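You operate a simulated robot arm through the tools that you are given. There is no shell and no other tool. Be economical: measure what you need, move in short steps, check, and stop when the job is done.

You run a simulated robot arm. Do the job below in one go: nothing can be reset, and whatever is moved stays where it is left.

Task
Set the field to the job card's size, check it by the lamp, then switch the supply off.

Only the result counts: the job must be done as asked and must still hold three seconds after the hand-in. Knocking over, shifting, dropping, spilling or breaking anything else fails it.

Robot
A 7-joint arm with a two-finger parallel gripper, fixed in place. Base frame: the origin is at the foot of the arm, x ahead of it, y to its left, z up. Units: mm, degrees, N and s.
With the tool pointing down near the work surface it reaches from about 220 to 600 mm from the base axis. Its first joint turns from -66.0 to 66.0 degrees. Payload 2.5 kg.
The TCP is the grasp point between the finger pads, 23 mm short of the fingertips. In the tool frame z runs along the fingers and y along their closing line. Largest opening 94 mm; finger width 38, thickness 10; the body of the gripper, 54 by 96 mm, starts 39 mm behind the TCP.
Orientation is that of the tool frame in the base frame, as [roll, pitch, yaw] about the fixed x, y, z axes, in that order (R = Rz(yaw) Ry(pitch) Rx(roll)). With the fingers straight down and closing along the base's y, the tool's x points along the base's -x, its y along +y and its z along -z.

Tools
- The arm moves only by the tool step_arm. Its argument "moves" is a list of rows, each a list of 2 entries, a list of its own where there are three numbers: the shift along the tool's x, y, z in mm, then the turn, a rotation vector about the tool's x, y, z in degrees. In form: [[[dx, dy, dz], [rx, ry, rz]], ...]. A call has 1 to 20 rows; each row is the pose to reach, as a shift and turn from the pose commanded when the call began, along the tool's axes at that moment. "fingers" is the gripper command, from -1 (shut) to 1 (fully open), values between in proportion, set as the call begins (left out, the last holds). Rows are played at 5 a second. More than 50 mm and 8.6 degrees between two rows, or a gripper value outside its range, and nothing of the call is played. Where a pose cannot be reached the arm comes as near as it can. A force on the tool above 40 N (or 10 N above the force at the start of the call, whichever is more), or a blocked arm, ends the call early, and 0.2 s more pass. The fingers move at their own pace (about 108 mm/s each) and stop on an object; they squeeze with about 44 N. The grip force told is the motor's: it shows also when the fingers shut on nothing. Time passes only in rows, and 0.2 s behind the last, so rows that repeat a pose let the fingers close. It gives the time, the measured TCP pose, the force on the tool (base axes), the opening and the grip force at its end, in the units of the frame above (readings bear some noise).
- Cameras (640 x 400 px; columns grow to the right, rows downward): "scene" is fixed at [122.5, -403.6, 558.2]; the picture's right is [0.83, -0.55, 0.00], its down [-0.24, -0.36, -0.90] and it looks along [0.50, 0.75, -0.43] (base axes); focal length 214 px, centre (320, 200). "wrist" rides on the gripper at [86, 16, -75] in the tool frame; the picture's right is [-0.18, 0.98, 0.00], its down [-0.58, -0.11, -0.81] and it looks along [-0.79, -0.15, 0.59] (tool axes); focal length 243 px, centre (320, 200). There is no depth. A picture from a camera that has moved, and an enlarged one, comes with that camera's place and axes in the base frame and with its lens.
- snapshot(camera): a new picture of that camera. It takes no simulated time.
- zoom(camera, box): a new picture of the part [left, top, right, bottom] of that camera's present view, enlarged. It takes no simulated time.
- hand_in(): hands the job in; it is judged then, once.

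Work in short steps. Places have to be worked out from the pictures, the camera data and where the tool is seen: move nearer, look again, correct. Check each grasp and each placing, and mend what went wrong. You have 120 turns and 64 pictures in all, those below and enlarged ones among them. Open the gripper and draw the arm clear of the work before you hand the job in, unless the task says otherwise; then end with one line.

The tools are called after "Emit:" as a command line: name --argument value ..., lists and objects as JSON in quotes. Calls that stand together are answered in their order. step_arm: Moves the arm, as the interface text tells. Its arguments: {"type":"object","properties":{"moves":{"type":"array"},"fingers":{"type":"number"}},"required":["moves"]} The other tools are called the same way: snapshot (camera) takes a picture; zoom (camera, box) takes an enlarged picture of a part of a camera's view; hand_in () hands the job in.

At the start:

```text
time_s: 0.0
tcp_pos: [316.4, 14.5, 558.3]
tcp_rot: [179.9, 0.0, 180.0]
force: [-0.3, 0.5, 0.1]
grip_width: 93.7
finger_force: 0.1
```

scene: 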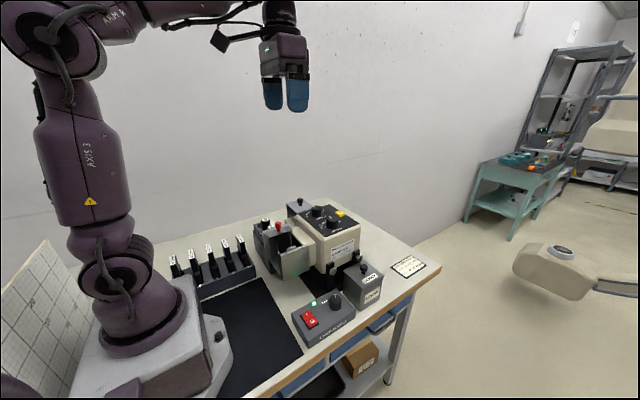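
wrist: 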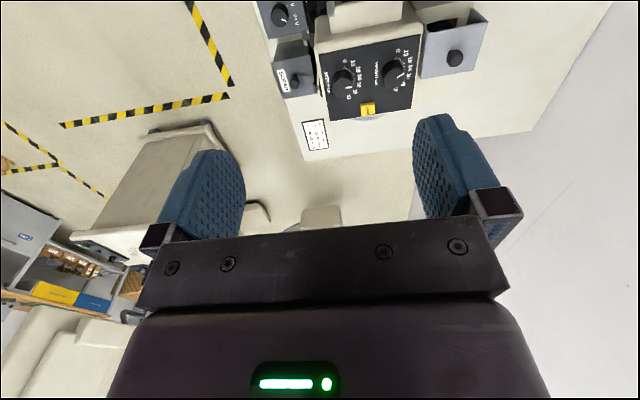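

I'll start by looking closely at the equipment in both views: the collimator with two knobs and a lamp button, the supply box, and the card.

Emit:
zoom --camera "scene" --box '[240, 180, 440, 350]'

Emit:
zoom --camera "wrist" --box '[250, 0, 500, 160]'

Emit:
zoom --camera "scene" --box '[380, 245, 450, 290]'

```text
2.35 times, centred on (340, 265) of scene
camera zoom: at [122.5, -403.6, 558.2], right [0.83, -0.55, 0.0], down [-0.24, -0.36, -0.9], along [0.5, 0.75, -0.43], focal length 505 px, centre (273, 47)
```

zoom: 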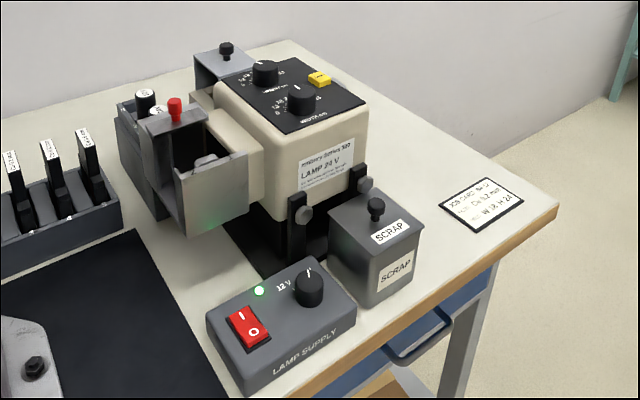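

```text
2.50 times, centred on (375, 80) of wrist
camera zoom: at [230.5, 31.4, 632.2], right [0.18, 0.98, 0.0], down [0.58, -0.11, 0.81], along [0.79, -0.15, -0.59], focal length 606 px, centre (182, 500)
```

zoom: 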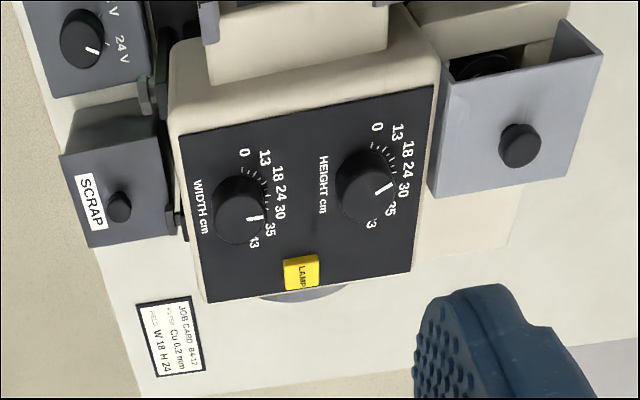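

```text
8.89 times, centred on (415, 268) of scene
camera zoom: at [122.5, -403.6, 558.2], right [0.83, -0.55, 0.0], down [-0.24, -0.36, -0.9], along [0.5, 0.75, -0.43], focal length 1906 px, centre (-524, -400)
```

zoom: 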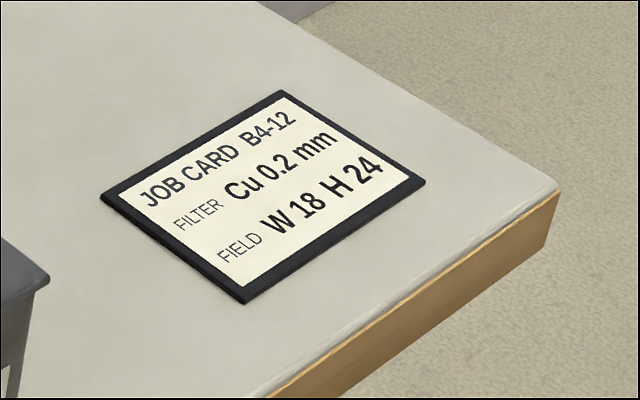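

The card says W 18, H 24. Next I'll read the lamp label and the supply's voltage selector.

Emit:
zoom --camera "scene" --box '[320, 225, 370, 260]'

Emit:
zoom --camera "scene" --box '[285, 280, 365, 350]'

Emit:
zoom --camera "scene" --box '[300, 192, 370, 240]'

Emit:
zoom --camera "wrist" --box '[255, 0, 335, 50]'

```text
11.43 times, centred on (345, 242) of scene
camera zoom: at [122.5, -403.6, 558.2], right [0.83, -0.55, 0.0], down [-0.24, -0.36, -0.9], along [0.5, 0.75, -0.43], focal length 2451 px, centre (34, -286)
```

zoom: 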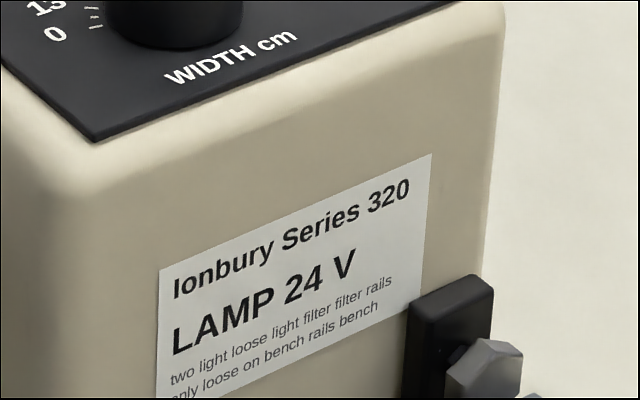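

```text
5.71 times, centred on (325, 315) of scene
camera zoom: at [122.5, -403.6, 558.2], right [0.83, -0.55, 0.0], down [-0.24, -0.36, -0.9], along [0.5, 0.75, -0.43], focal length 1226 px, centre (291, -457)
```

zoom: 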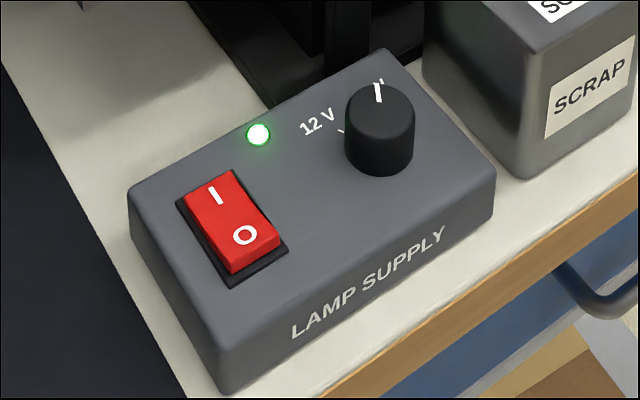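

```text
8.33 times, centred on (335, 216) of scene
camera zoom: at [122.5, -403.6, 558.2], right [0.83, -0.55, 0.0], down [-0.24, -0.36, -0.9], along [0.5, 0.75, -0.43], focal length 1787 px, centre (195, 67)
```

zoom: 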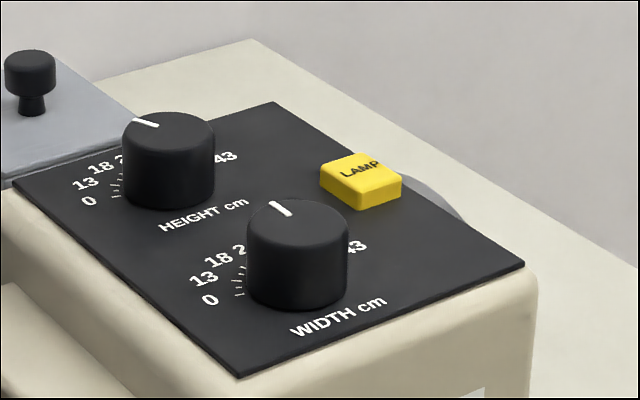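

```text
8.00 times, centred on (295, 25) of wrist
camera zoom: at [230.5, 31.4, 632.2], right [0.18, 0.98, 0.0], down [0.58, -0.11, 0.81], along [0.79, -0.15, -0.59], focal length 1941 px, centre (520, 1600)
```

zoom: 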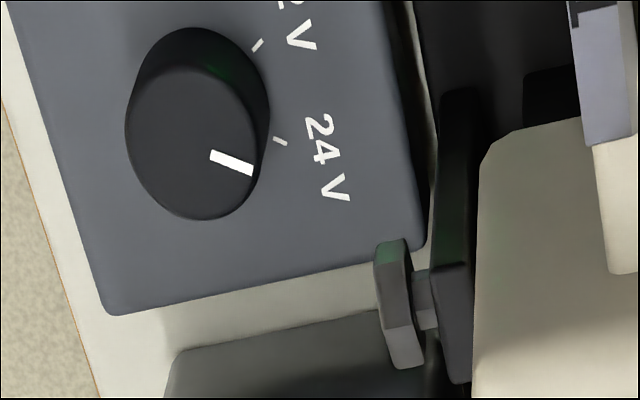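

Selector is already at 24 V, matching the lamp label, and the supply is on. I place the width knob top near (456, 29, 230), the height knob near (448, 114, 230) and the button near (512, 71, 218). I'll descend to hover nearby for a closer look.

Emit:
step_arm --moves '[[[-17, 9.5, 40], [0, 0, 0]], [[-35, 19, 79], [0, 0, 0]], [[-52, 28.5, 119], [0, 0, 0]], [[-70, 38, 159], [0, 0, 0]], [[-87, 47.5, 198], [0, 0, 0]], [[-104, 57, 238], [0, 0, 0]]]'

Emit:
snapshot --camera "wrist"

```text
time_s: 1.4
tcp_pos: [420.9, 73.1, 319.0]
tcp_rot: [180.0, 0.0, -179.9]
force: [-0.4, -0.4, 0.2]
grip_width: 93.8
finger_force: 0.2
```

```text
54 pictures are left
camera wrist: at [334.7, 88.4, 392.8], right [0.18, 0.98, 0.0], down [0.58, -0.11, 0.81], along [0.79, -0.15, -0.59], focal length 243 px, centre (320, 200)
```

wrist: 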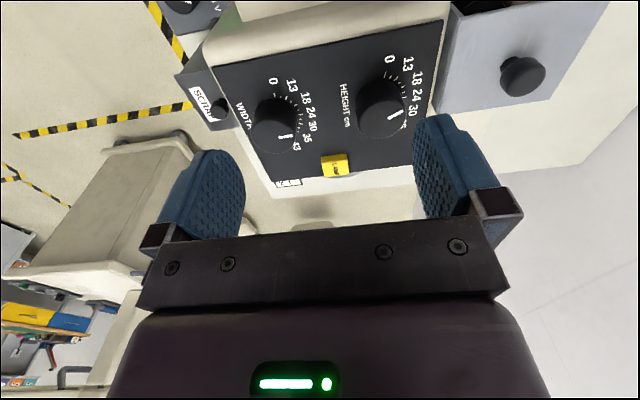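

Emit:
zoom --camera "wrist" --box '[220, 60, 340, 180]'

Emit:
zoom --camera "wrist" --box '[330, 40, 450, 160]'

```text
3.33 times, centred on (280, 120) of wrist
camera zoom: at [334.7, 88.4, 392.8], right [0.18, 0.98, 0.0], down [0.58, -0.11, 0.81], along [0.79, -0.15, -0.59], focal length 809 px, centre (453, 467)
```

zoom: 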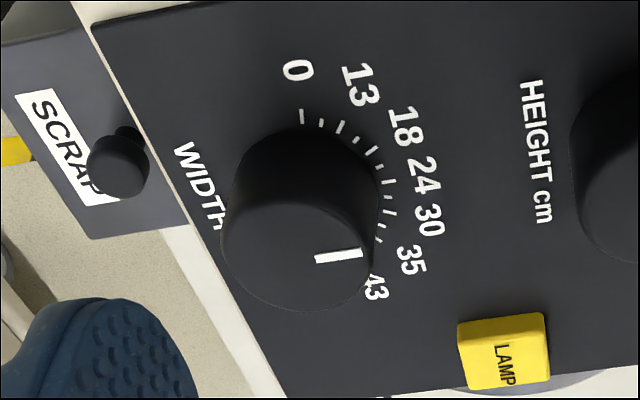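

```text
3.33 times, centred on (390, 100) of wrist
camera zoom: at [334.7, 88.4, 392.8], right [0.18, 0.98, 0.0], down [0.58, -0.11, 0.81], along [0.79, -0.15, -0.59], focal length 809 px, centre (87, 533)
```

zoom: 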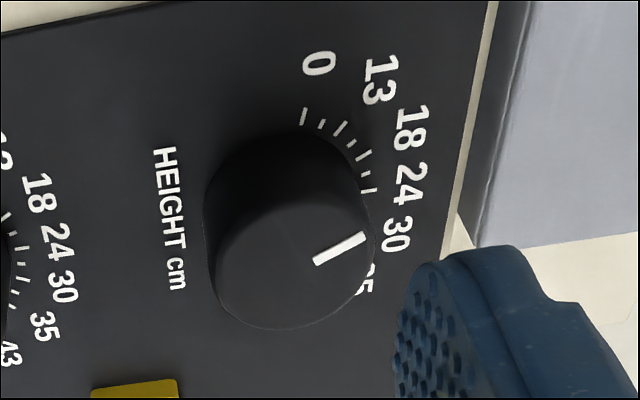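

Projecting the picture onto the panel (z≈212, knob tops ≈237) puts the width knob axis at about (453, 26.5) and the height knob axis at about (453, 112). Labels are about 24° apart and increase clockwise, so width now reads about 24 and height about 18, and the two need swapping. I'll go over the width knob and look again before gripping.

Emit:
step_arm --moves '[[[-16, -23, 0], [0, 0, 0]], [[-32, -46.6, 0], [0, 0, 0]], [[-32, -46.6, 20], [0, 0, 0]], [[-32, -46.6, 35], [0, 0, 0]], [[-32, -46.6, 35], [0, 0, 0]]]' --fingers 0.4

Emit:
zoom --camera "wrist" --box '[240, 0, 480, 150]'

Emit:
snapshot --camera "wrist"

```text
time_s: 2.6
tcp_pos: [451.4, 27.0, 285.4]
tcp_rot: [-180.0, 0.0, -180.0]
force: [0.1, -0.5, -0.9]
grip_width: 66.1
finger_force: 0.0
```

```text
2.67 times, centred on (360, 75) of wrist
camera zoom: at [366.0, 42.6, 358.4], right [0.18, 0.98, 0.0], down [0.58, -0.11, 0.81], along [0.79, -0.15, -0.59], focal length 647 px, centre (213, 533)
```

zoom: 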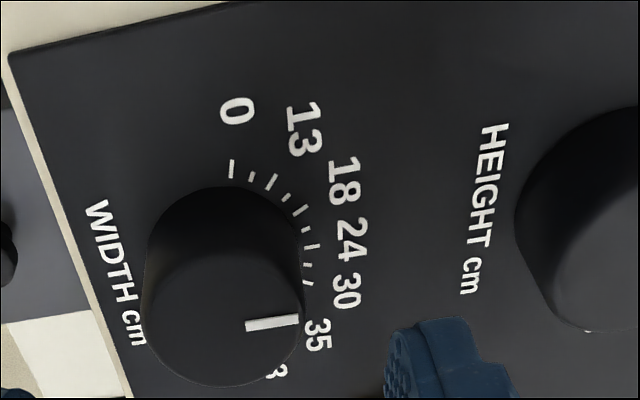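

```text
50 pictures are left
camera wrist: at [366.0, 42.6, 358.4], right [0.18, 0.98, 0.0], down [0.58, -0.11, 0.81], along [0.79, -0.15, -0.59], focal length 243 px, centre (320, 200)
```

wrist: 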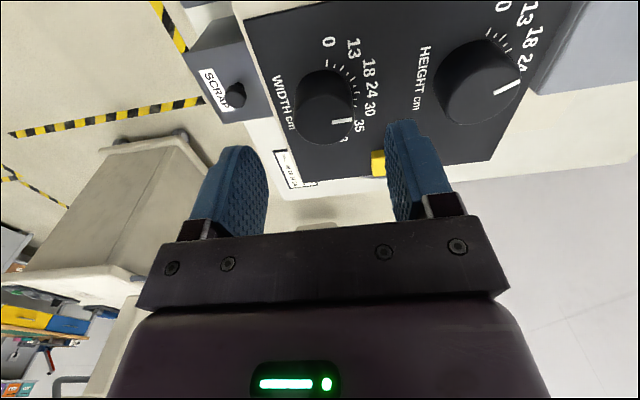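

Axis confirmed at about (452.5, 26.5). The pointer is at about 93°, with 18 at about 66°. I'll descend and grip the width knob.

Emit:
step_arm --moves '[[[-1, -0.5, 15], [0, 0, 0]], [[-1, -0.5, 30], [0, 0, 0]], [[-1, -0.5, 38], [0, 0, 0]], [[-1, -0.5, 45], [0, 0, 0]], [[-1, -0.5, 45], [0, 0, 0]]]'

Emit:
step_arm --moves '[[[0, 0, 0], [0, 0, 0]], [[0, 0, 0], [0, 0, 0]], [[0, 0, 0], [0, 0, 0]]]' --fingers -1

Emit:
snapshot --camera "wrist"

```text
time_s: 3.8
tcp_pos: [452.3, 25.8, 239.9]
tcp_rot: [180.0, 0.0, -180.0]
force: [-0.3, 0.8, -0.4]
grip_width: 65.9
finger_force: 0.1
```

```text
time_s: 4.6
tcp_pos: [453.5, 28.7, 240.5]
tcp_rot: [179.7, 0.1, -179.7]
force: [0.8, 24.2, -4.3]
grip_width: 35.8
finger_force: 45.0
```

```text
49 pictures are left
camera wrist: at [367.1, 44.4, 314.1], right [0.18, 0.98, 0.0], down [0.58, -0.11, 0.81], along [0.79, -0.14, -0.59], focal length 243 px, centre (320, 200)
```

wrist: 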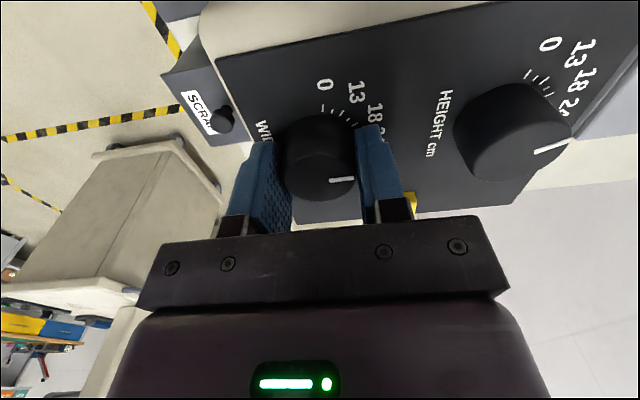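

The grip is on, with a 24 N side force in +y, so the axis is a few mm further in +y. I'll relieve that first.

Emit:
step_arm --moves '[[[-0.5, 1.5, 0], [0, 0, 0]], [[-0.5, 3, 0], [0, 0, 0]], [[-0.5, 3, 0], [0, 0, 0]]]'

```text
time_s: 5.4
tcp_pos: [453.1, 29.2, 240.0]
tcp_rot: [179.9, -0.1, -179.8]
force: [0.1, 15.8, 1.1]
grip_width: 36.0
finger_force: 45.3
```

Force is falling, so I'll nudge another 1 mm and settle.

Emit:
step_arm --moves '[[[0, 1.2, 0], [0, 0, 0]], [[0, 1.2, 0], [0, 0, 0]], [[0, 1.2, 0], [0, 0, 0]]]'

```text
time_s: 6.2
tcp_pos: [452.3, 29.6, 240.9]
tcp_rot: [180.0, -0.1, -180.0]
force: [-11.5, 6.1, 2.1]
grip_width: 36.0
finger_force: 44.8
```

Small enough. Now I'll turn counter-clockwise from above (tool z negative) by 26°.

Emit:
step_arm --moves '[[[0, 0.4, 0], [0, 0, -4]], [[0, 0.4, 0], [0, 0, -8]], [[0, 0.4, 0], [0, 0, -12]], [[0, 0.4, 0], [0, 0, -16]], [[0, 0.4, 0], [0, 0, -20]], [[0, 0.4, 0], [0, 0, -24]], [[0, 0.4, 0], [0, 0, -26]], [[0, 0.4, 0], [0, 0, -26]]]'

Emit:
snapshot --camera "wrist"

```text
time_s: 8.0
tcp_pos: [452.4, 30.7, 239.7]
tcp_rot: [179.9, -0.1, -153.9]
force: [-29.8, 4.9, 13.9]
grip_width: 35.8
finger_force: 45.2
```

```text
48 pictures are left
camera wrist: at [368.9, 6.6, 314.3], right [-0.27, 0.96, 0.0], down [0.57, 0.16, 0.8], along [0.78, 0.22, -0.59], focal length 243 px, centre (320, 200)
```

wrist: 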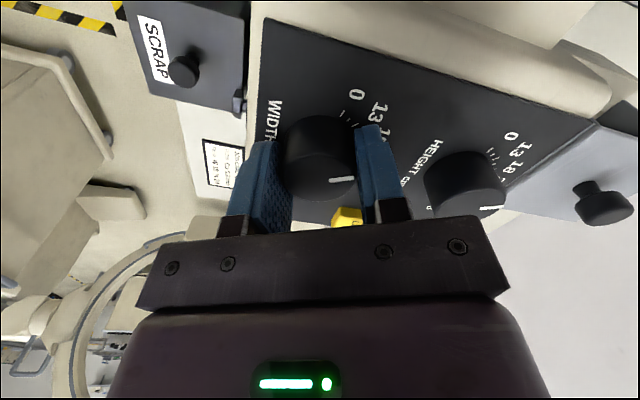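

The pointer turned with the gripper. I'll open, rise, and rotate back so I can read the dial.

Emit:
step_arm --moves '[[[0, 0, 0], [0, 0, 0]], [[0, 0, 0], [0, 0, 0]], [[0, 0, -15], [0, 0, 0]], [[0, 0, -30], [0, 0, 0]], [[0, 0, -45], [0, 0, 6]], [[0, 0, -60], [0, 0, 13]], [[0, 0, -75], [0, 0, 20]], [[0, 0, -80], [0, 0, 26]], [[0, 0, -80], [0, 0, 26]]]' --fingers 0.4

Emit:
zoom --camera "wrist" --box '[240, 0, 480, 150]'

Emit:
zoom --camera "scene" --box '[300, 192, 370, 240]'

```text
time_s: 10.0
tcp_pos: [452.7, 30.4, 320.5]
tcp_rot: [179.9, 0.0, 180.0]
force: [-0.3, 0.1, 0.5]
grip_width: 65.9
finger_force: 0.0
```

```text
2.67 times, centred on (360, 75) of wrist
camera zoom: at [367.8, 46.9, 394.1], right [0.18, 0.98, 0.0], down [0.58, -0.11, 0.81], along [0.79, -0.15, -0.59], focal length 647 px, centre (213, 533)
```

zoom: 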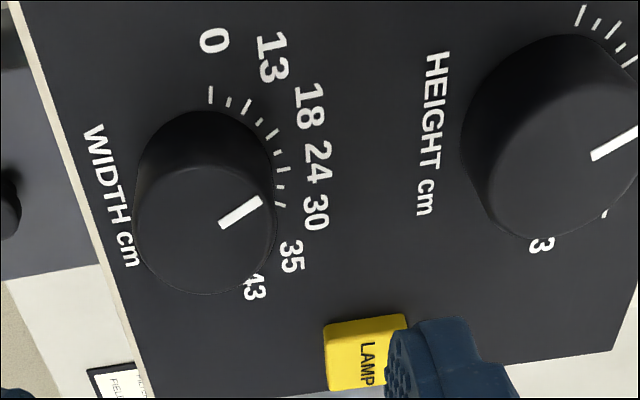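

```text
8.33 times, centred on (335, 216) of scene
camera zoom: at [122.5, -403.6, 558.2], right [0.83, -0.55, 0.0], down [-0.24, -0.36, -0.9], along [0.5, 0.75, -0.43], focal length 1787 px, centre (195, 67)
```

zoom: 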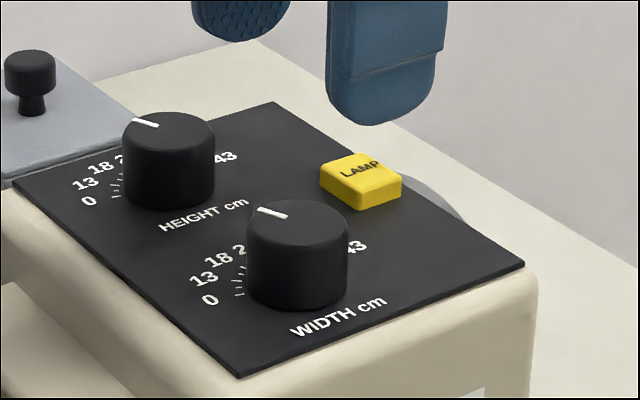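

By my projection the width pointer is now at about 70°, near 18 (about 66°). I'll zoom tighter on both knobs for a more precise measurement.

Emit:
zoom --camera "wrist" --box '[285, 5, 375, 120]'

Emit:
zoom --camera "scene" --box '[322, 208, 348, 232]'

```text
3.48 times, centred on (330, 62) of wrist
camera zoom: at [367.8, 46.9, 394.1], right [0.18, 0.98, 0.0], down [0.58, -0.11, 0.81], along [0.79, -0.15, -0.59], focal length 844 px, centre (285, 678)
```

zoom: 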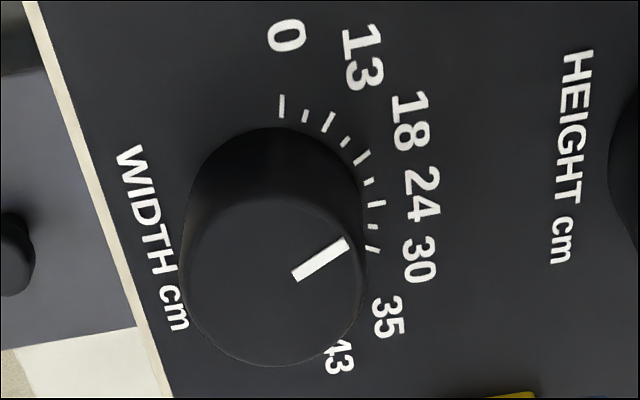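

```text
16.00 times, centred on (335, 220) of scene
camera zoom: at [122.5, -403.6, 558.2], right [0.83, -0.55, 0.0], down [-0.24, -0.36, -0.9], along [0.5, 0.75, -0.43], focal length 3432 px, centre (80, -120)
```

zoom: 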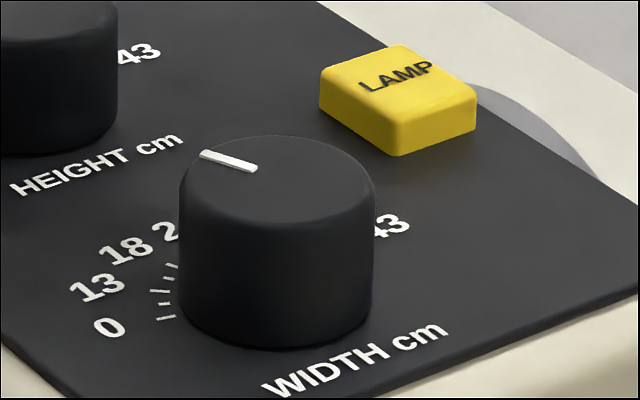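

Tight measurement: the width pointer is at about 65° in both cameras, and the 18 tick is at 64–66°, so width is set. Now I'll move over the height knob, about 85.5 mm further in +y.

Emit:
step_arm --moves '[[[0, 28, 0], [0, 0, 0]], [[0, 57, 0], [0, 0, 0]], [[0, 85, 0], [0, 0, 0]], [[0, 85, 0], [0, 0, 0]]]'

Emit:
zoom --camera "wrist" --box '[285, 5, 375, 120]'

Emit:
zoom --camera "scene" --box '[306, 198, 332, 222]'

```text
time_s: 11.0
tcp_pos: [453.5, 115.7, 321.4]
tcp_rot: [180.0, 0.0, -179.9]
force: [0.2, 0.3, 0.0]
grip_width: 65.8
finger_force: 0.1
```

```text
3.48 times, centred on (330, 62) of wrist
camera zoom: at [367.2, 131.6, 394.1], right [0.18, 0.98, 0.0], down [0.58, -0.11, 0.81], along [0.79, -0.15, -0.59], focal length 844 px, centre (285, 678)
```

zoom: 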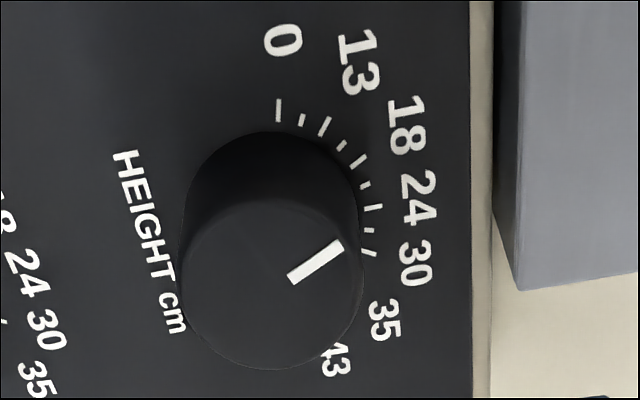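

```text
16.00 times, centred on (319, 210) of scene
camera zoom: at [122.6, -403.6, 558.2], right [0.83, -0.55, 0.0], down [-0.24, -0.36, -0.9], along [0.5, 0.75, -0.43], focal length 3432 px, centre (336, 40)
```

zoom: 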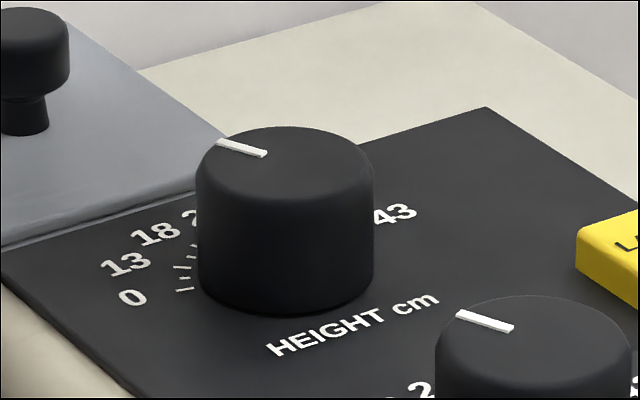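

The height pointer sits like the width one does now, at about 66° (18). I'll descend with a narrower opening because the grey box is close on the +y side.

Emit:
step_arm --moves '[[[1, -0.6, 25], [0, 0, 0]], [[1, -0.6, 45], [0, 0, 0]], [[1, -0.6, 60], [0, 0, 0]], [[1, -0.6, 72], [0, 0, 0]], [[1, -0.6, 81], [0, 0, 0]], [[1, -0.6, 81], [0, 0, 0]]]' --fingers 0.1

Emit:
step_arm --moves '[[[0, 0, 0], [0, 0, 0]], [[0, 0, 0], [0, 0, 0]], [[0, 0, 0], [0, 0, 0]]]' --fingers -1

```text
time_s: 12.4
tcp_pos: [451.3, 114.1, 240.8]
tcp_rot: [180.0, 0.0, -179.9]
force: [0.3, 0.2, 0.0]
grip_width: 51.6
finger_force: 0.0
```

```text
time_s: 13.2
tcp_pos: [452.1, 113.4, 240.0]
tcp_rot: [-179.9, 0.1, 180.0]
force: [-0.3, -8.7, -1.9]
grip_width: 35.9
finger_force: 44.8
```

Well-centred grip. I'll turn clockwise 23.5° with a 1 mm relief shift.

Emit:
step_arm --moves '[[[0, -1, 0], [0, 0, 0]], [[0, -1, 0], [0, 0, 4]], [[0, -1, 0], [0, 0, 8]], [[0, -1, 0], [0, 0, 12]], [[0, -1, 0], [0, 0, 16]], [[0, -1, 0], [0, 0, 20]], [[0, -1, 0], [0, 0, 23.5]], [[0, -1, 0], [0, 0, 23.5]]]'

Emit:
step_arm --moves '[[[0, 0, 0], [0, 0, 0]], [[0, 0, 0], [0, 0, 0]], [[0, 0, -15], [0, 0, 0]], [[0, 0, -30], [0, 0, 0]], [[0, 0, -45], [0, 0, -6]], [[0, 0, -60], [0, 0, -12]], [[0, 0, -75], [0, 0, -18]], [[0, 0, -81], [0, 0, -23.5]], [[0, 0, -81], [0, 0, -23.5]]]' --fingers 0.1

Emit:
zoom --camera "wrist" --box '[285, 5, 375, 120]'

Emit:
zoom --camera "scene" --box '[306, 198, 332, 222]'

```text
time_s: 15.0
tcp_pos: [451.7, 111.6, 239.3]
tcp_rot: [-179.8, -0.1, 156.4]
force: [-24.4, -16.2, 11.0]
grip_width: 35.8
finger_force: 45.0
```

```text
time_s: 17.0
tcp_pos: [452.4, 113.5, 321.7]
tcp_rot: [180.0, 0.0, -179.9]
force: [0.1, 0.1, 0.3]
grip_width: 51.9
finger_force: 0.0
```

```text
3.48 times, centred on (330, 62) of wrist
camera zoom: at [366.8, 129.0, 394.6], right [0.18, 0.98, 0.0], down [0.58, -0.11, 0.81], along [0.79, -0.15, -0.59], focal length 844 px, centre (285, 678)
```

zoom: 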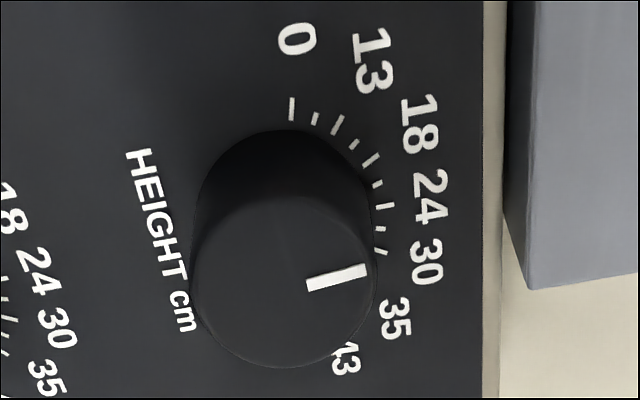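

```text
16.00 times, centred on (319, 210) of scene
camera zoom: at [122.5, -403.6, 558.2], right [0.83, -0.55, 0.0], down [-0.24, -0.36, -0.9], along [0.5, 0.75, -0.43], focal length 3432 px, centre (336, 40)
```

zoom: 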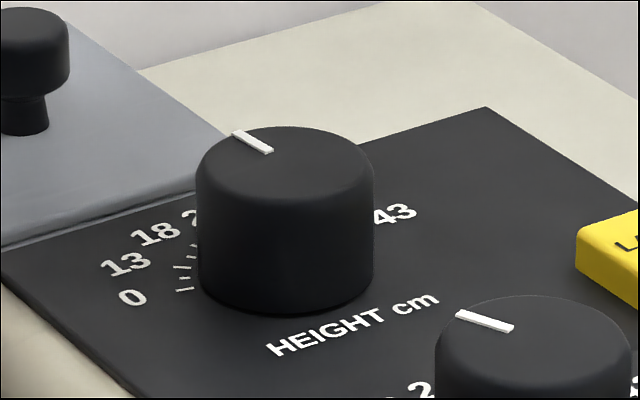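

The height pointer reads about 81–86° against a target of about 89°, so it may have slipped slightly. I'll zoom tighter to measure.

Emit:
zoom --camera "scene" --box '[310, 203, 322, 211]'

Emit:
zoom --camera "wrist" --box '[310, 25, 360, 110]'

Emit:
zoom --camera "scene" --box '[325, 214, 337, 222]'

```text
16.00 times, centred on (316, 207) of scene
camera zoom: at [122.5, -403.6, 558.2], right [0.83, -0.55, 0.0], down [-0.24, -0.36, -0.9], along [0.5, 0.75, -0.43], focal length 3432 px, centre (384, 88)
```

zoom: 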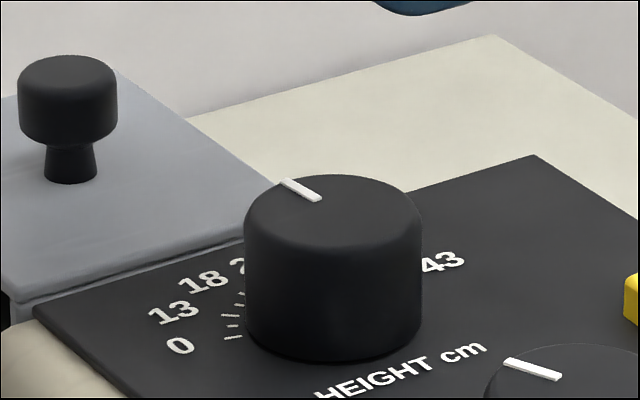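

```text
4.71 times, centred on (335, 68) of wrist
camera zoom: at [366.8, 129.0, 394.6], right [0.18, 0.98, 0.0], down [0.58, -0.11, 0.81], along [0.79, -0.15, -0.59], focal length 1142 px, centre (249, 824)
```

zoom: 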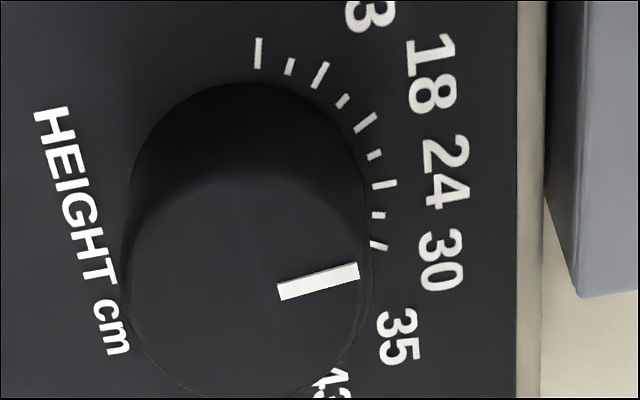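

```text
16.00 times, centred on (331, 218) of scene
camera zoom: at [122.5, -403.6, 558.2], right [0.83, -0.55, 0.0], down [-0.24, -0.36, -0.9], along [0.5, 0.75, -0.43], focal length 3432 px, centre (144, -88)
```

zoom: 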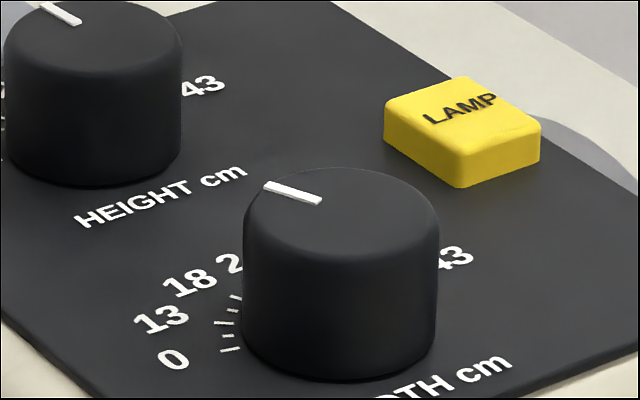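

The height pointer is about 4–5° short of 24. I'll regrip and turn about 5° more.

Emit:
step_arm --moves '[[[0, 0, 25], [0, 0, 0]], [[0, 0, 45], [0, 0, 0]], [[0, 0, 60], [0, 0, 0]], [[0, 0, 72], [0, 0, 0]], [[0, 0, 81], [0, 0, 0]], [[0, 0, 81], [0, 0, 0]]]'

Emit:
step_arm --moves '[[[0, 0, 0], [0, 0, 0]], [[0, 0, 0], [0, 0, 0]], [[0, 0, 0], [0, 0, 0]]]' --fingers -1

Emit:
step_arm --moves '[[[0, 0, 0], [0, 0, 1.7]], [[0, 0, 0], [0, 0, 3.4]], [[0, 0, 0], [0, 0, 5]], [[0, 0, 0], [0, 0, 5]]]'

Emit:
step_arm --moves '[[[0, 0, 0], [0, 0, 0]], [[0, 0, 0], [0, 0, 0]], [[0, 0, -15], [0, 0, 0]], [[0, 0, -30], [0, 0, 0]], [[0, 0, -45], [0, 0, 0]], [[0, 0, -60], [0, 0, 0]], [[0, 0, -75], [0, 0, 0]], [[0, 0, -81], [0, 0, -5]], [[0, 0, -81], [0, 0, -5]]]' --fingers 0.1

Emit:
zoom --camera "wrist" --box '[310, 25, 360, 110]'

Emit:
zoom --camera "scene" --box '[310, 203, 322, 211]'

```text
time_s: 18.4
tcp_pos: [453.5, 114.3, 238.8]
tcp_rot: [180.0, 0.0, -180.0]
force: [-1.8, 0.4, 2.5]
grip_width: 51.5
finger_force: 0.0
```

```text
time_s: 19.2
tcp_pos: [454.2, 112.5, 238.9]
tcp_rot: [-179.9, 0.0, 180.0]
force: [1.5, -2.5, 0.6]
grip_width: 35.7
finger_force: 44.7
```

```text
time_s: 20.2
tcp_pos: [452.7, 112.4, 240.0]
tcp_rot: [-180.0, 0.2, 175.0]
force: [16.8, -1.6, -17.2]
grip_width: 35.6
finger_force: 45.0
```

```text
time_s: 22.2
tcp_pos: [452.2, 114.0, 319.4]
tcp_rot: [179.9, 0.0, -179.9]
force: [-0.5, -0.3, -1.1]
grip_width: 51.8
finger_force: 0.0
```

```text
4.71 times, centred on (335, 68) of wrist
camera zoom: at [367.0, 129.8, 393.5], right [0.18, 0.98, 0.0], down [0.58, -0.11, 0.81], along [0.79, -0.15, -0.59], focal length 1142 px, centre (249, 824)
```

zoom: 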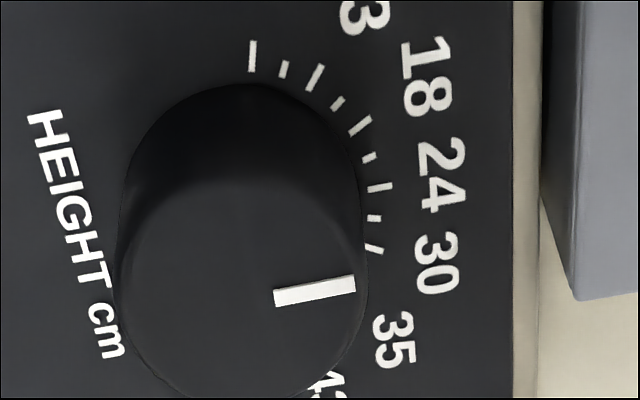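

```text
16.00 times, centred on (316, 207) of scene
camera zoom: at [122.5, -403.6, 558.2], right [0.83, -0.55, 0.0], down [-0.24, -0.36, -0.9], along [0.5, 0.75, -0.43], focal length 3432 px, centre (384, 88)
```

zoom: 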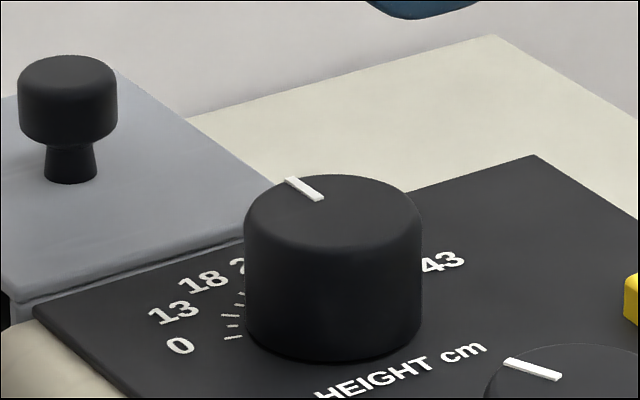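

Height is now at about 90° (24) and width at about 65° (18), 24° apart, which is exactly one label. Next I'll close the fingers and hover over the LAMP button at about (511, 72).

Emit:
step_arm --moves '[[[-20, -14, 0], [0, 0, 0]], [[-40, -28, 0], [0, 0, 0]], [[-59, -42, 0], [0, 0, 0]], [[-59, -42, 20], [0, 0, 0]], [[-59, -42, 40], [0, 0, 0]], [[-59, -42, 58], [0, 0, 0]], [[-59, -42, 58], [0, 0, 0]]]' --fingers -1

Emit:
snapshot --camera "wrist"

Emit:
zoom --camera "scene" --box '[300, 170, 380, 230]'

```text
time_s: 23.8
tcp_pos: [511.3, 71.4, 262.6]
tcp_rot: [-180.0, -0.1, -180.0]
force: [-0.3, 0.2, 0.0]
grip_width: 0.0
finger_force: 42.8
```

```text
34 pictures are left
camera wrist: at [425.3, 87.4, 336.6], right [0.18, 0.98, 0.0], down [0.58, -0.11, 0.81], along [0.79, -0.15, -0.59], focal length 243 px, centre (320, 200)
```

wrist: 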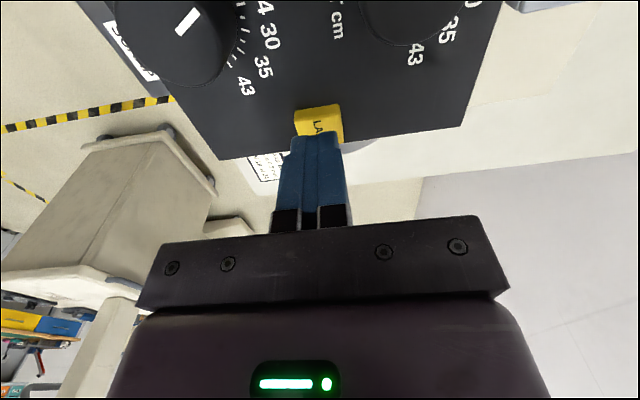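

```text
6.67 times, centred on (340, 200) of scene
camera zoom: at [122.5, -403.6, 558.2], right [0.83, -0.55, 0.0], down [-0.24, -0.36, -0.9], along [0.5, 0.75, -0.43], focal length 1430 px, centre (187, 200)
```

zoom: 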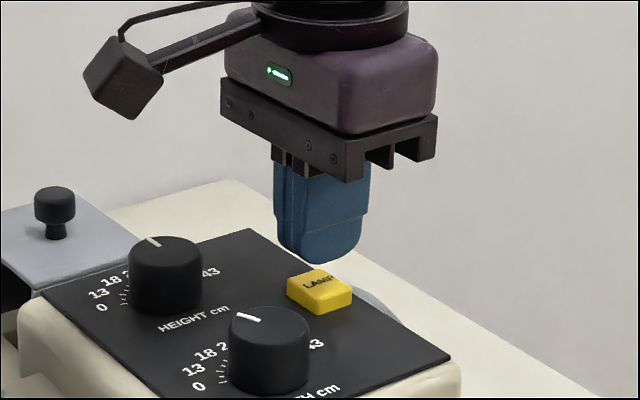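

The fingertips are over the button. I'll press down slowly, 3 mm per row.

Emit:
step_arm --moves '[[[2, 0, 6], [0, 0, 0]], [[2, 0, 12], [0, 0, 0]], [[2, 0, 15], [0, 0, 0]], [[2, 0, 18], [0, 0, 0]], [[2, 0, 20], [0, 0, 0]]]'

Emit:
zoom --camera "scene" --box '[240, 180, 440, 305]'

```text
time_s: 25.0
tcp_pos: [510.1, 72.9, 244.3]
tcp_rot: [-180.0, 0.1, -180.0]
force: [-2.7, -1.0, 8.4]
grip_width: 0.1
finger_force: 42.6
```

```text
3.20 times, centred on (340, 242) of scene
camera zoom: at [122.5, -403.6, 558.2], right [0.83, -0.55, 0.0], down [-0.24, -0.36, -0.9], along [0.5, 0.75, -0.43], focal length 686 px, centre (256, 64)
```

zoom: 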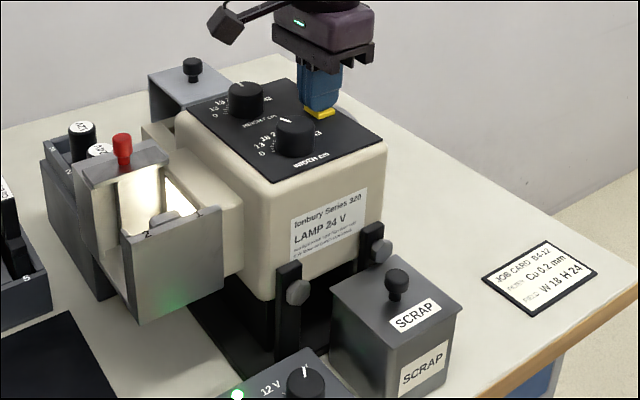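

The lamp is lit. I'll look for the light field on the gridded board at the left while pressing.

Emit:
snapshot --camera "scene"

Emit:
zoom --camera "scene" --box '[0, 230, 200, 400]'

Emit:
zoom --camera "scene" --box '[245, 205, 325, 285]'

```text
31 pictures are left
```

scene: 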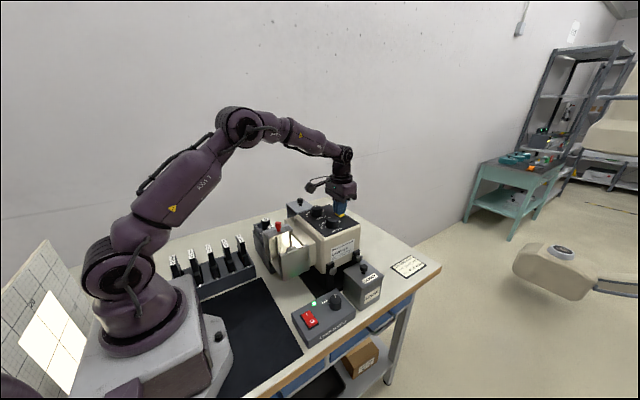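

```text
2.35 times, centred on (100, 315) of scene
camera zoom: at [122.5, -403.6, 558.2], right [0.83, -0.55, 0.0], down [-0.24, -0.36, -0.9], along [0.5, 0.75, -0.43], focal length 505 px, centre (838, -71)
```

zoom: 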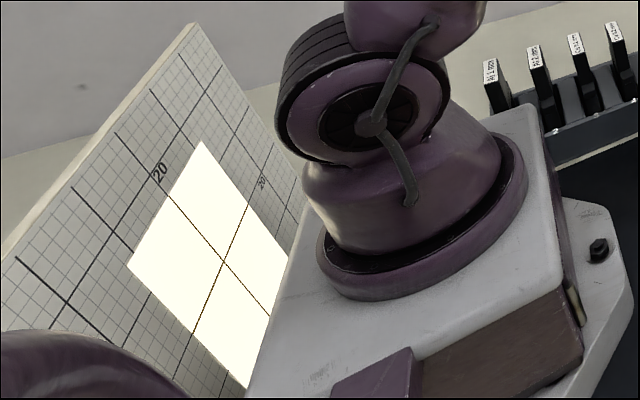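

```text
5.00 times, centred on (285, 245) of scene
camera zoom: at [122.5, -403.6, 558.2], right [0.83, -0.55, 0.0], down [-0.24, -0.36, -0.9], along [0.5, 0.75, -0.43], focal length 1072 px, centre (495, -25)
```

zoom: 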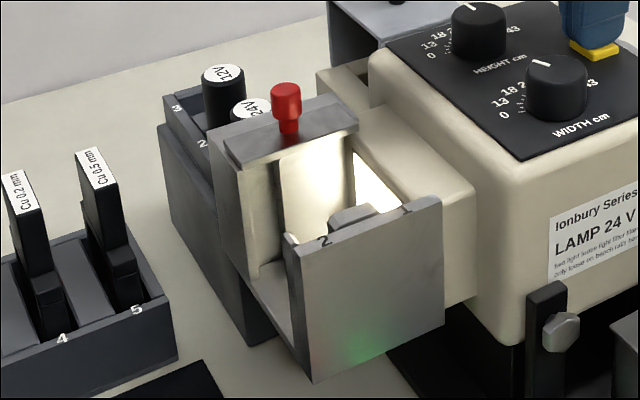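

The lit field shows on the grid board. I'll zoom in to measure it against the grid lines.

Emit:
zoom --camera "scene" --box '[15, 280, 105, 400]'

Emit:
zoom --camera "scene" --box '[50, 280, 110, 330]'

```text
3.33 times, centred on (60, 340) of scene
camera zoom: at [122.5, -403.6, 558.2], right [0.83, -0.55, 0.0], down [-0.24, -0.36, -0.9], along [0.5, 0.75, -0.43], focal length 715 px, centre (1187, -267)
```

zoom: 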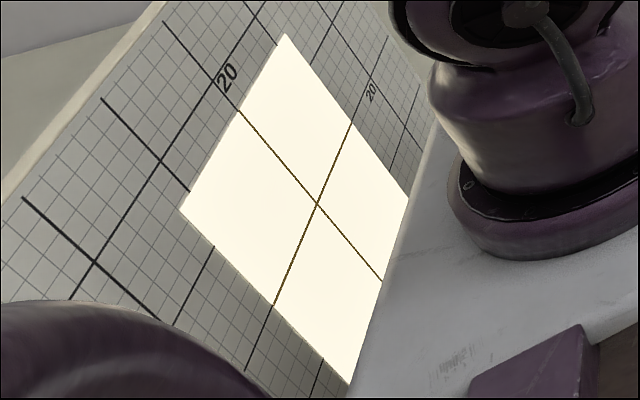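

```text
8.00 times, centred on (80, 305) of scene
camera zoom: at [122.5, -403.6, 558.2], right [0.83, -0.55, 0.0], down [-0.24, -0.36, -0.9], along [0.5, 0.75, -0.43], focal length 1716 px, centre (2240, -640)
```

zoom: 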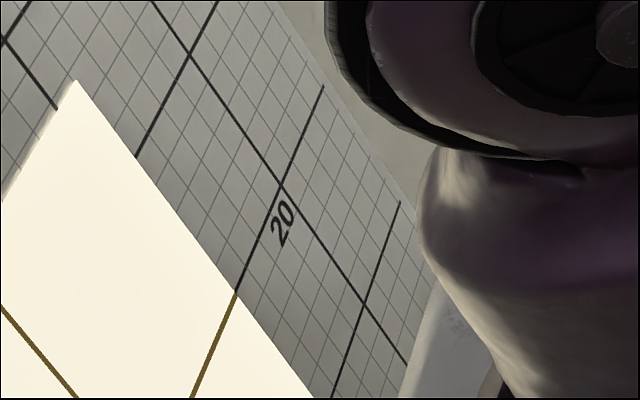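

The field ratio is W:H ≈ 0.77, consistent with 18×24 (0.75). I'll check the board's labels and divisions to calibrate the absolute size.

Emit:
zoom --camera "scene" --box '[20, 285, 60, 310]'

Emit:
zoom --camera "scene" --box '[0, 235, 110, 345]'

Emit:
zoom --camera "scene" --box '[60, 285, 90, 310]'

```text
16.00 times, centred on (40, 298) of scene
camera zoom: at [122.5, -403.6, 558.2], right [0.83, -0.55, 0.0], down [-0.24, -0.36, -0.9], along [0.5, 0.75, -0.43], focal length 3432 px, centre (4800, -1360)
```

zoom: 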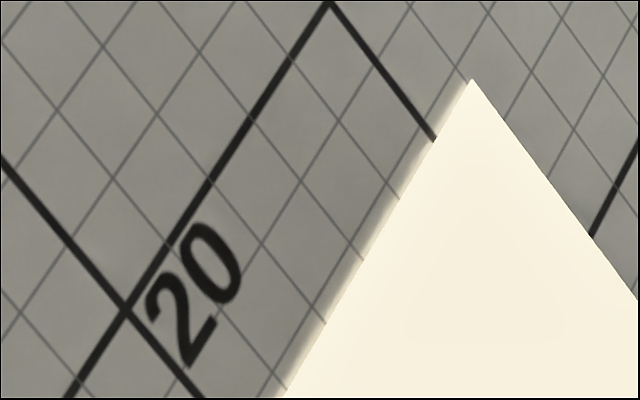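

```text
3.64 times, centred on (55, 290) of scene
camera zoom: at [122.5, -403.6, 558.2], right [0.83, -0.55, 0.0], down [-0.24, -0.36, -0.9], along [0.5, 0.75, -0.43], focal length 780 px, centre (1284, -127)
```

zoom: 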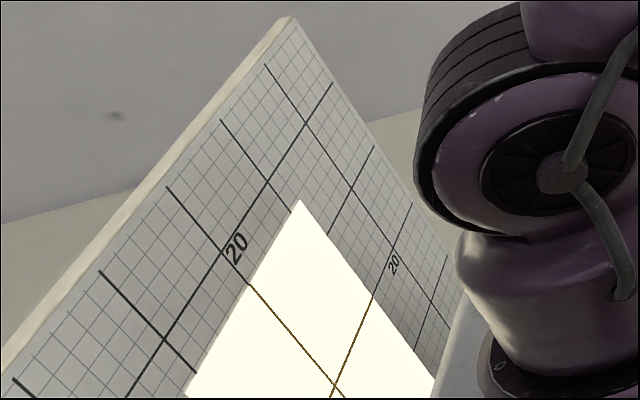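

```text
16.00 times, centred on (75, 298) of scene
camera zoom: at [122.5, -403.6, 558.2], right [0.83, -0.55, 0.0], down [-0.24, -0.36, -0.9], along [0.5, 0.75, -0.43], focal length 3432 px, centre (4240, -1360)
```

zoom: 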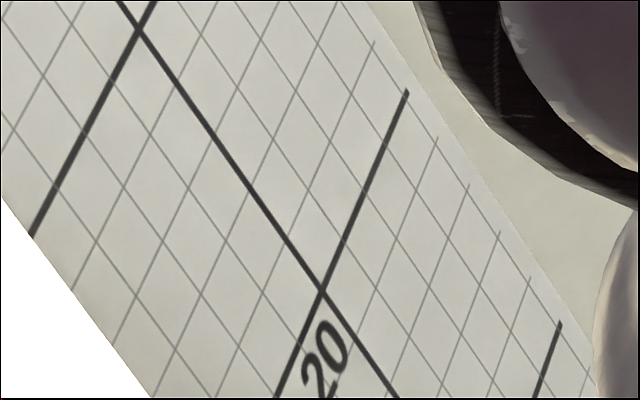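

Measured on the board plane, the patch is 0.598 × 0.79 of the ±20 lines, symmetric, with W:H = 0.755. That fits 18×24 at one common projection factor of about 0.66 on both axes, because the board stands nearer than the nominal distance. The lamp check agrees with the dials. I'll release the button and move above the supply.

Emit:
step_arm --moves '[[[0, 0, -20], [0, 0, 0]], [[0, 0, -55], [0, 0, 0]], [[0, 0, -90], [0, 0, 0]], [[37, -31, -90], [0, 0, 0]], [[74, -62, -90], [0, 0, 0]], [[111, -93, -90], [0, 0, 0]], [[148, -124, -90], [0, 0, 0]], [[185, -155, -90], [0, 0, 0]], [[222, -186, -90], [0, 0, 0]], [[222, -186, -50], [0, 0, 0]], [[222, -186, -10], [0, 0, 0]], [[222, -186, 20], [0, 0, 0]], [[222, -186, 20], [0, 0, 0]]]'

Emit:
snapshot --camera "wrist"

Emit:
snapshot --camera "scene"

```text
time_s: 27.8
tcp_pos: [287.1, -115.6, 223.1]
tcp_rot: [-180.0, 0.1, -179.9]
force: [-0.2, -0.2, 0.0]
grip_width: 0.2
finger_force: 42.5
```

```text
23 pictures are left
camera wrist: at [201.7, -100.2, 296.3], right [0.18, 0.98, 0.0], down [0.58, -0.11, 0.81], along [0.79, -0.15, -0.59], focal length 243 px, centre (320, 200)
```

wrist: 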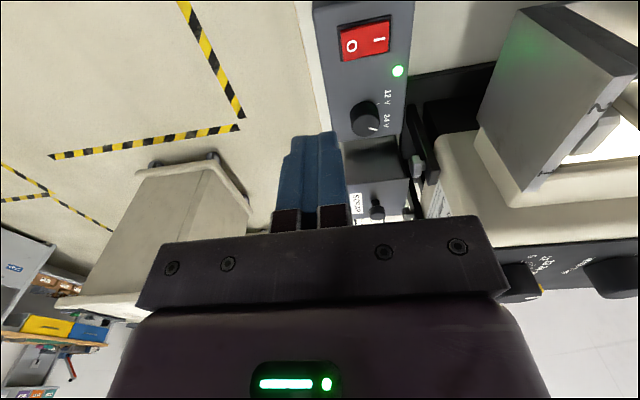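

```text
22 pictures are left
```

scene: 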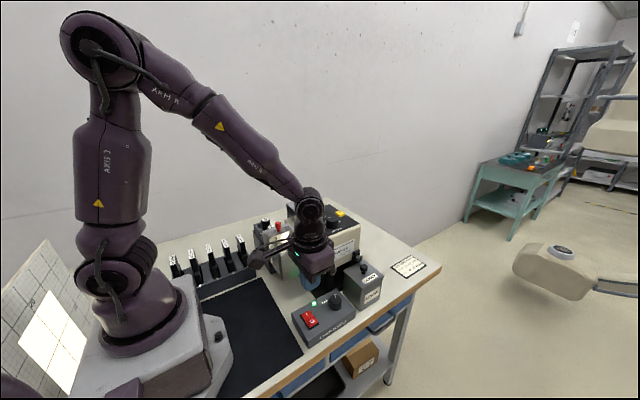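

The lamp is still lit, so it latches or is timed, and cutting the supply will end it. Triangulating puts the rocker's "O" end at about (306, -91, 40), with "I" 25 mm further in +y. I'll descend to hover above it and check.

Emit:
step_arm --moves '[[[-10, 12, 40], [0, 0, 0]], [[-19, 24, 80], [0, 0, 0]], [[-19, 24, 110], [0, 0, 0]], [[-19, 24, 123], [0, 0, 0]], [[-19, 24, 123], [0, 0, 0]]]'

Emit:
zoom --camera "scene" --box '[270, 250, 370, 350]'

Emit:
snapshot --camera "wrist"

```text
time_s: 29.0
tcp_pos: [306.1, -90.8, 99.1]
tcp_rot: [180.0, 0.0, -179.9]
force: [-0.2, -0.1, 0.9]
grip_width: 0.0
finger_force: 42.4
```

```text
4.00 times, centred on (320, 300) of scene
camera zoom: at [122.5, -403.6, 558.2], right [0.83, -0.55, 0.0], down [-0.24, -0.36, -0.9], along [0.5, 0.75, -0.43], focal length 858 px, centre (320, -200)
```

zoom: 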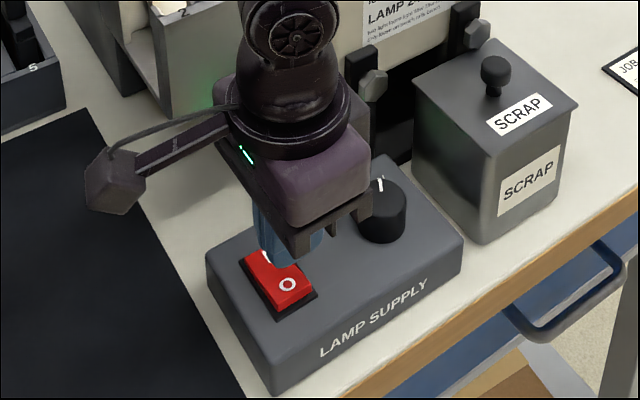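

```text
20 pictures are left
camera wrist: at [220.7, -74.1, 172.8], right [0.18, 0.98, 0.0], down [0.58, -0.11, 0.81], along [0.79, -0.15, -0.59], focal length 243 px, centre (320, 200)
```

wrist: 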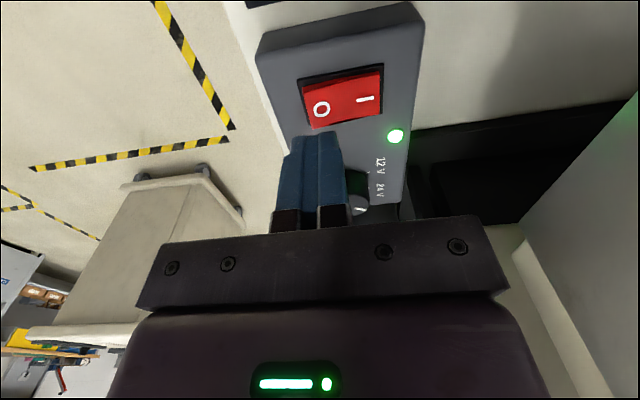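

The fingertips are directly above the "O" end in both views. I'll press down slowly.

Emit:
step_arm --moves '[[[2, -1.5, 10], [0, 0, 0]], [[2, -1.5, 20], [0, 0, 0]], [[2, -1.5, 26], [0, 0, 0]], [[2, -1.5, 29], [0, 0, 0]], [[2, -1.5, 32], [0, 0, 0]], [[2, -1.5, 35], [0, 0, 0]]]'

Emit:
zoom --camera "scene" --box '[270, 250, 370, 350]'

```text
time_s: 30.4
tcp_pos: [303.7, -92.4, 64.5]
tcp_rot: [-180.0, 0.1, 179.9]
force: [-1.3, -0.5, 5.4]
grip_width: 0.0
finger_force: 42.6
```

```text
4.00 times, centred on (320, 300) of scene
camera zoom: at [122.5, -403.6, 558.2], right [0.83, -0.55, 0.0], down [-0.24, -0.36, -0.9], along [0.5, 0.75, -0.43], focal length 858 px, centre (320, -200)
```

zoom: 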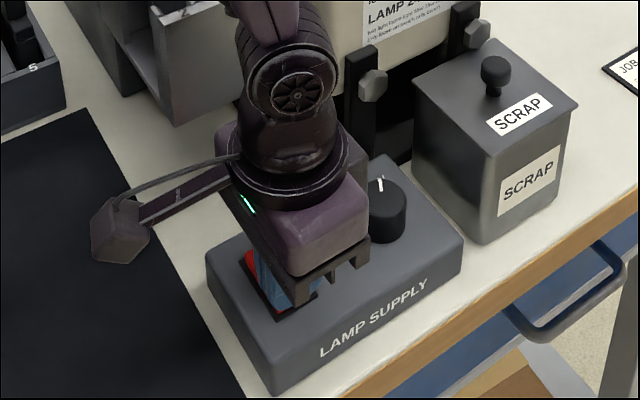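

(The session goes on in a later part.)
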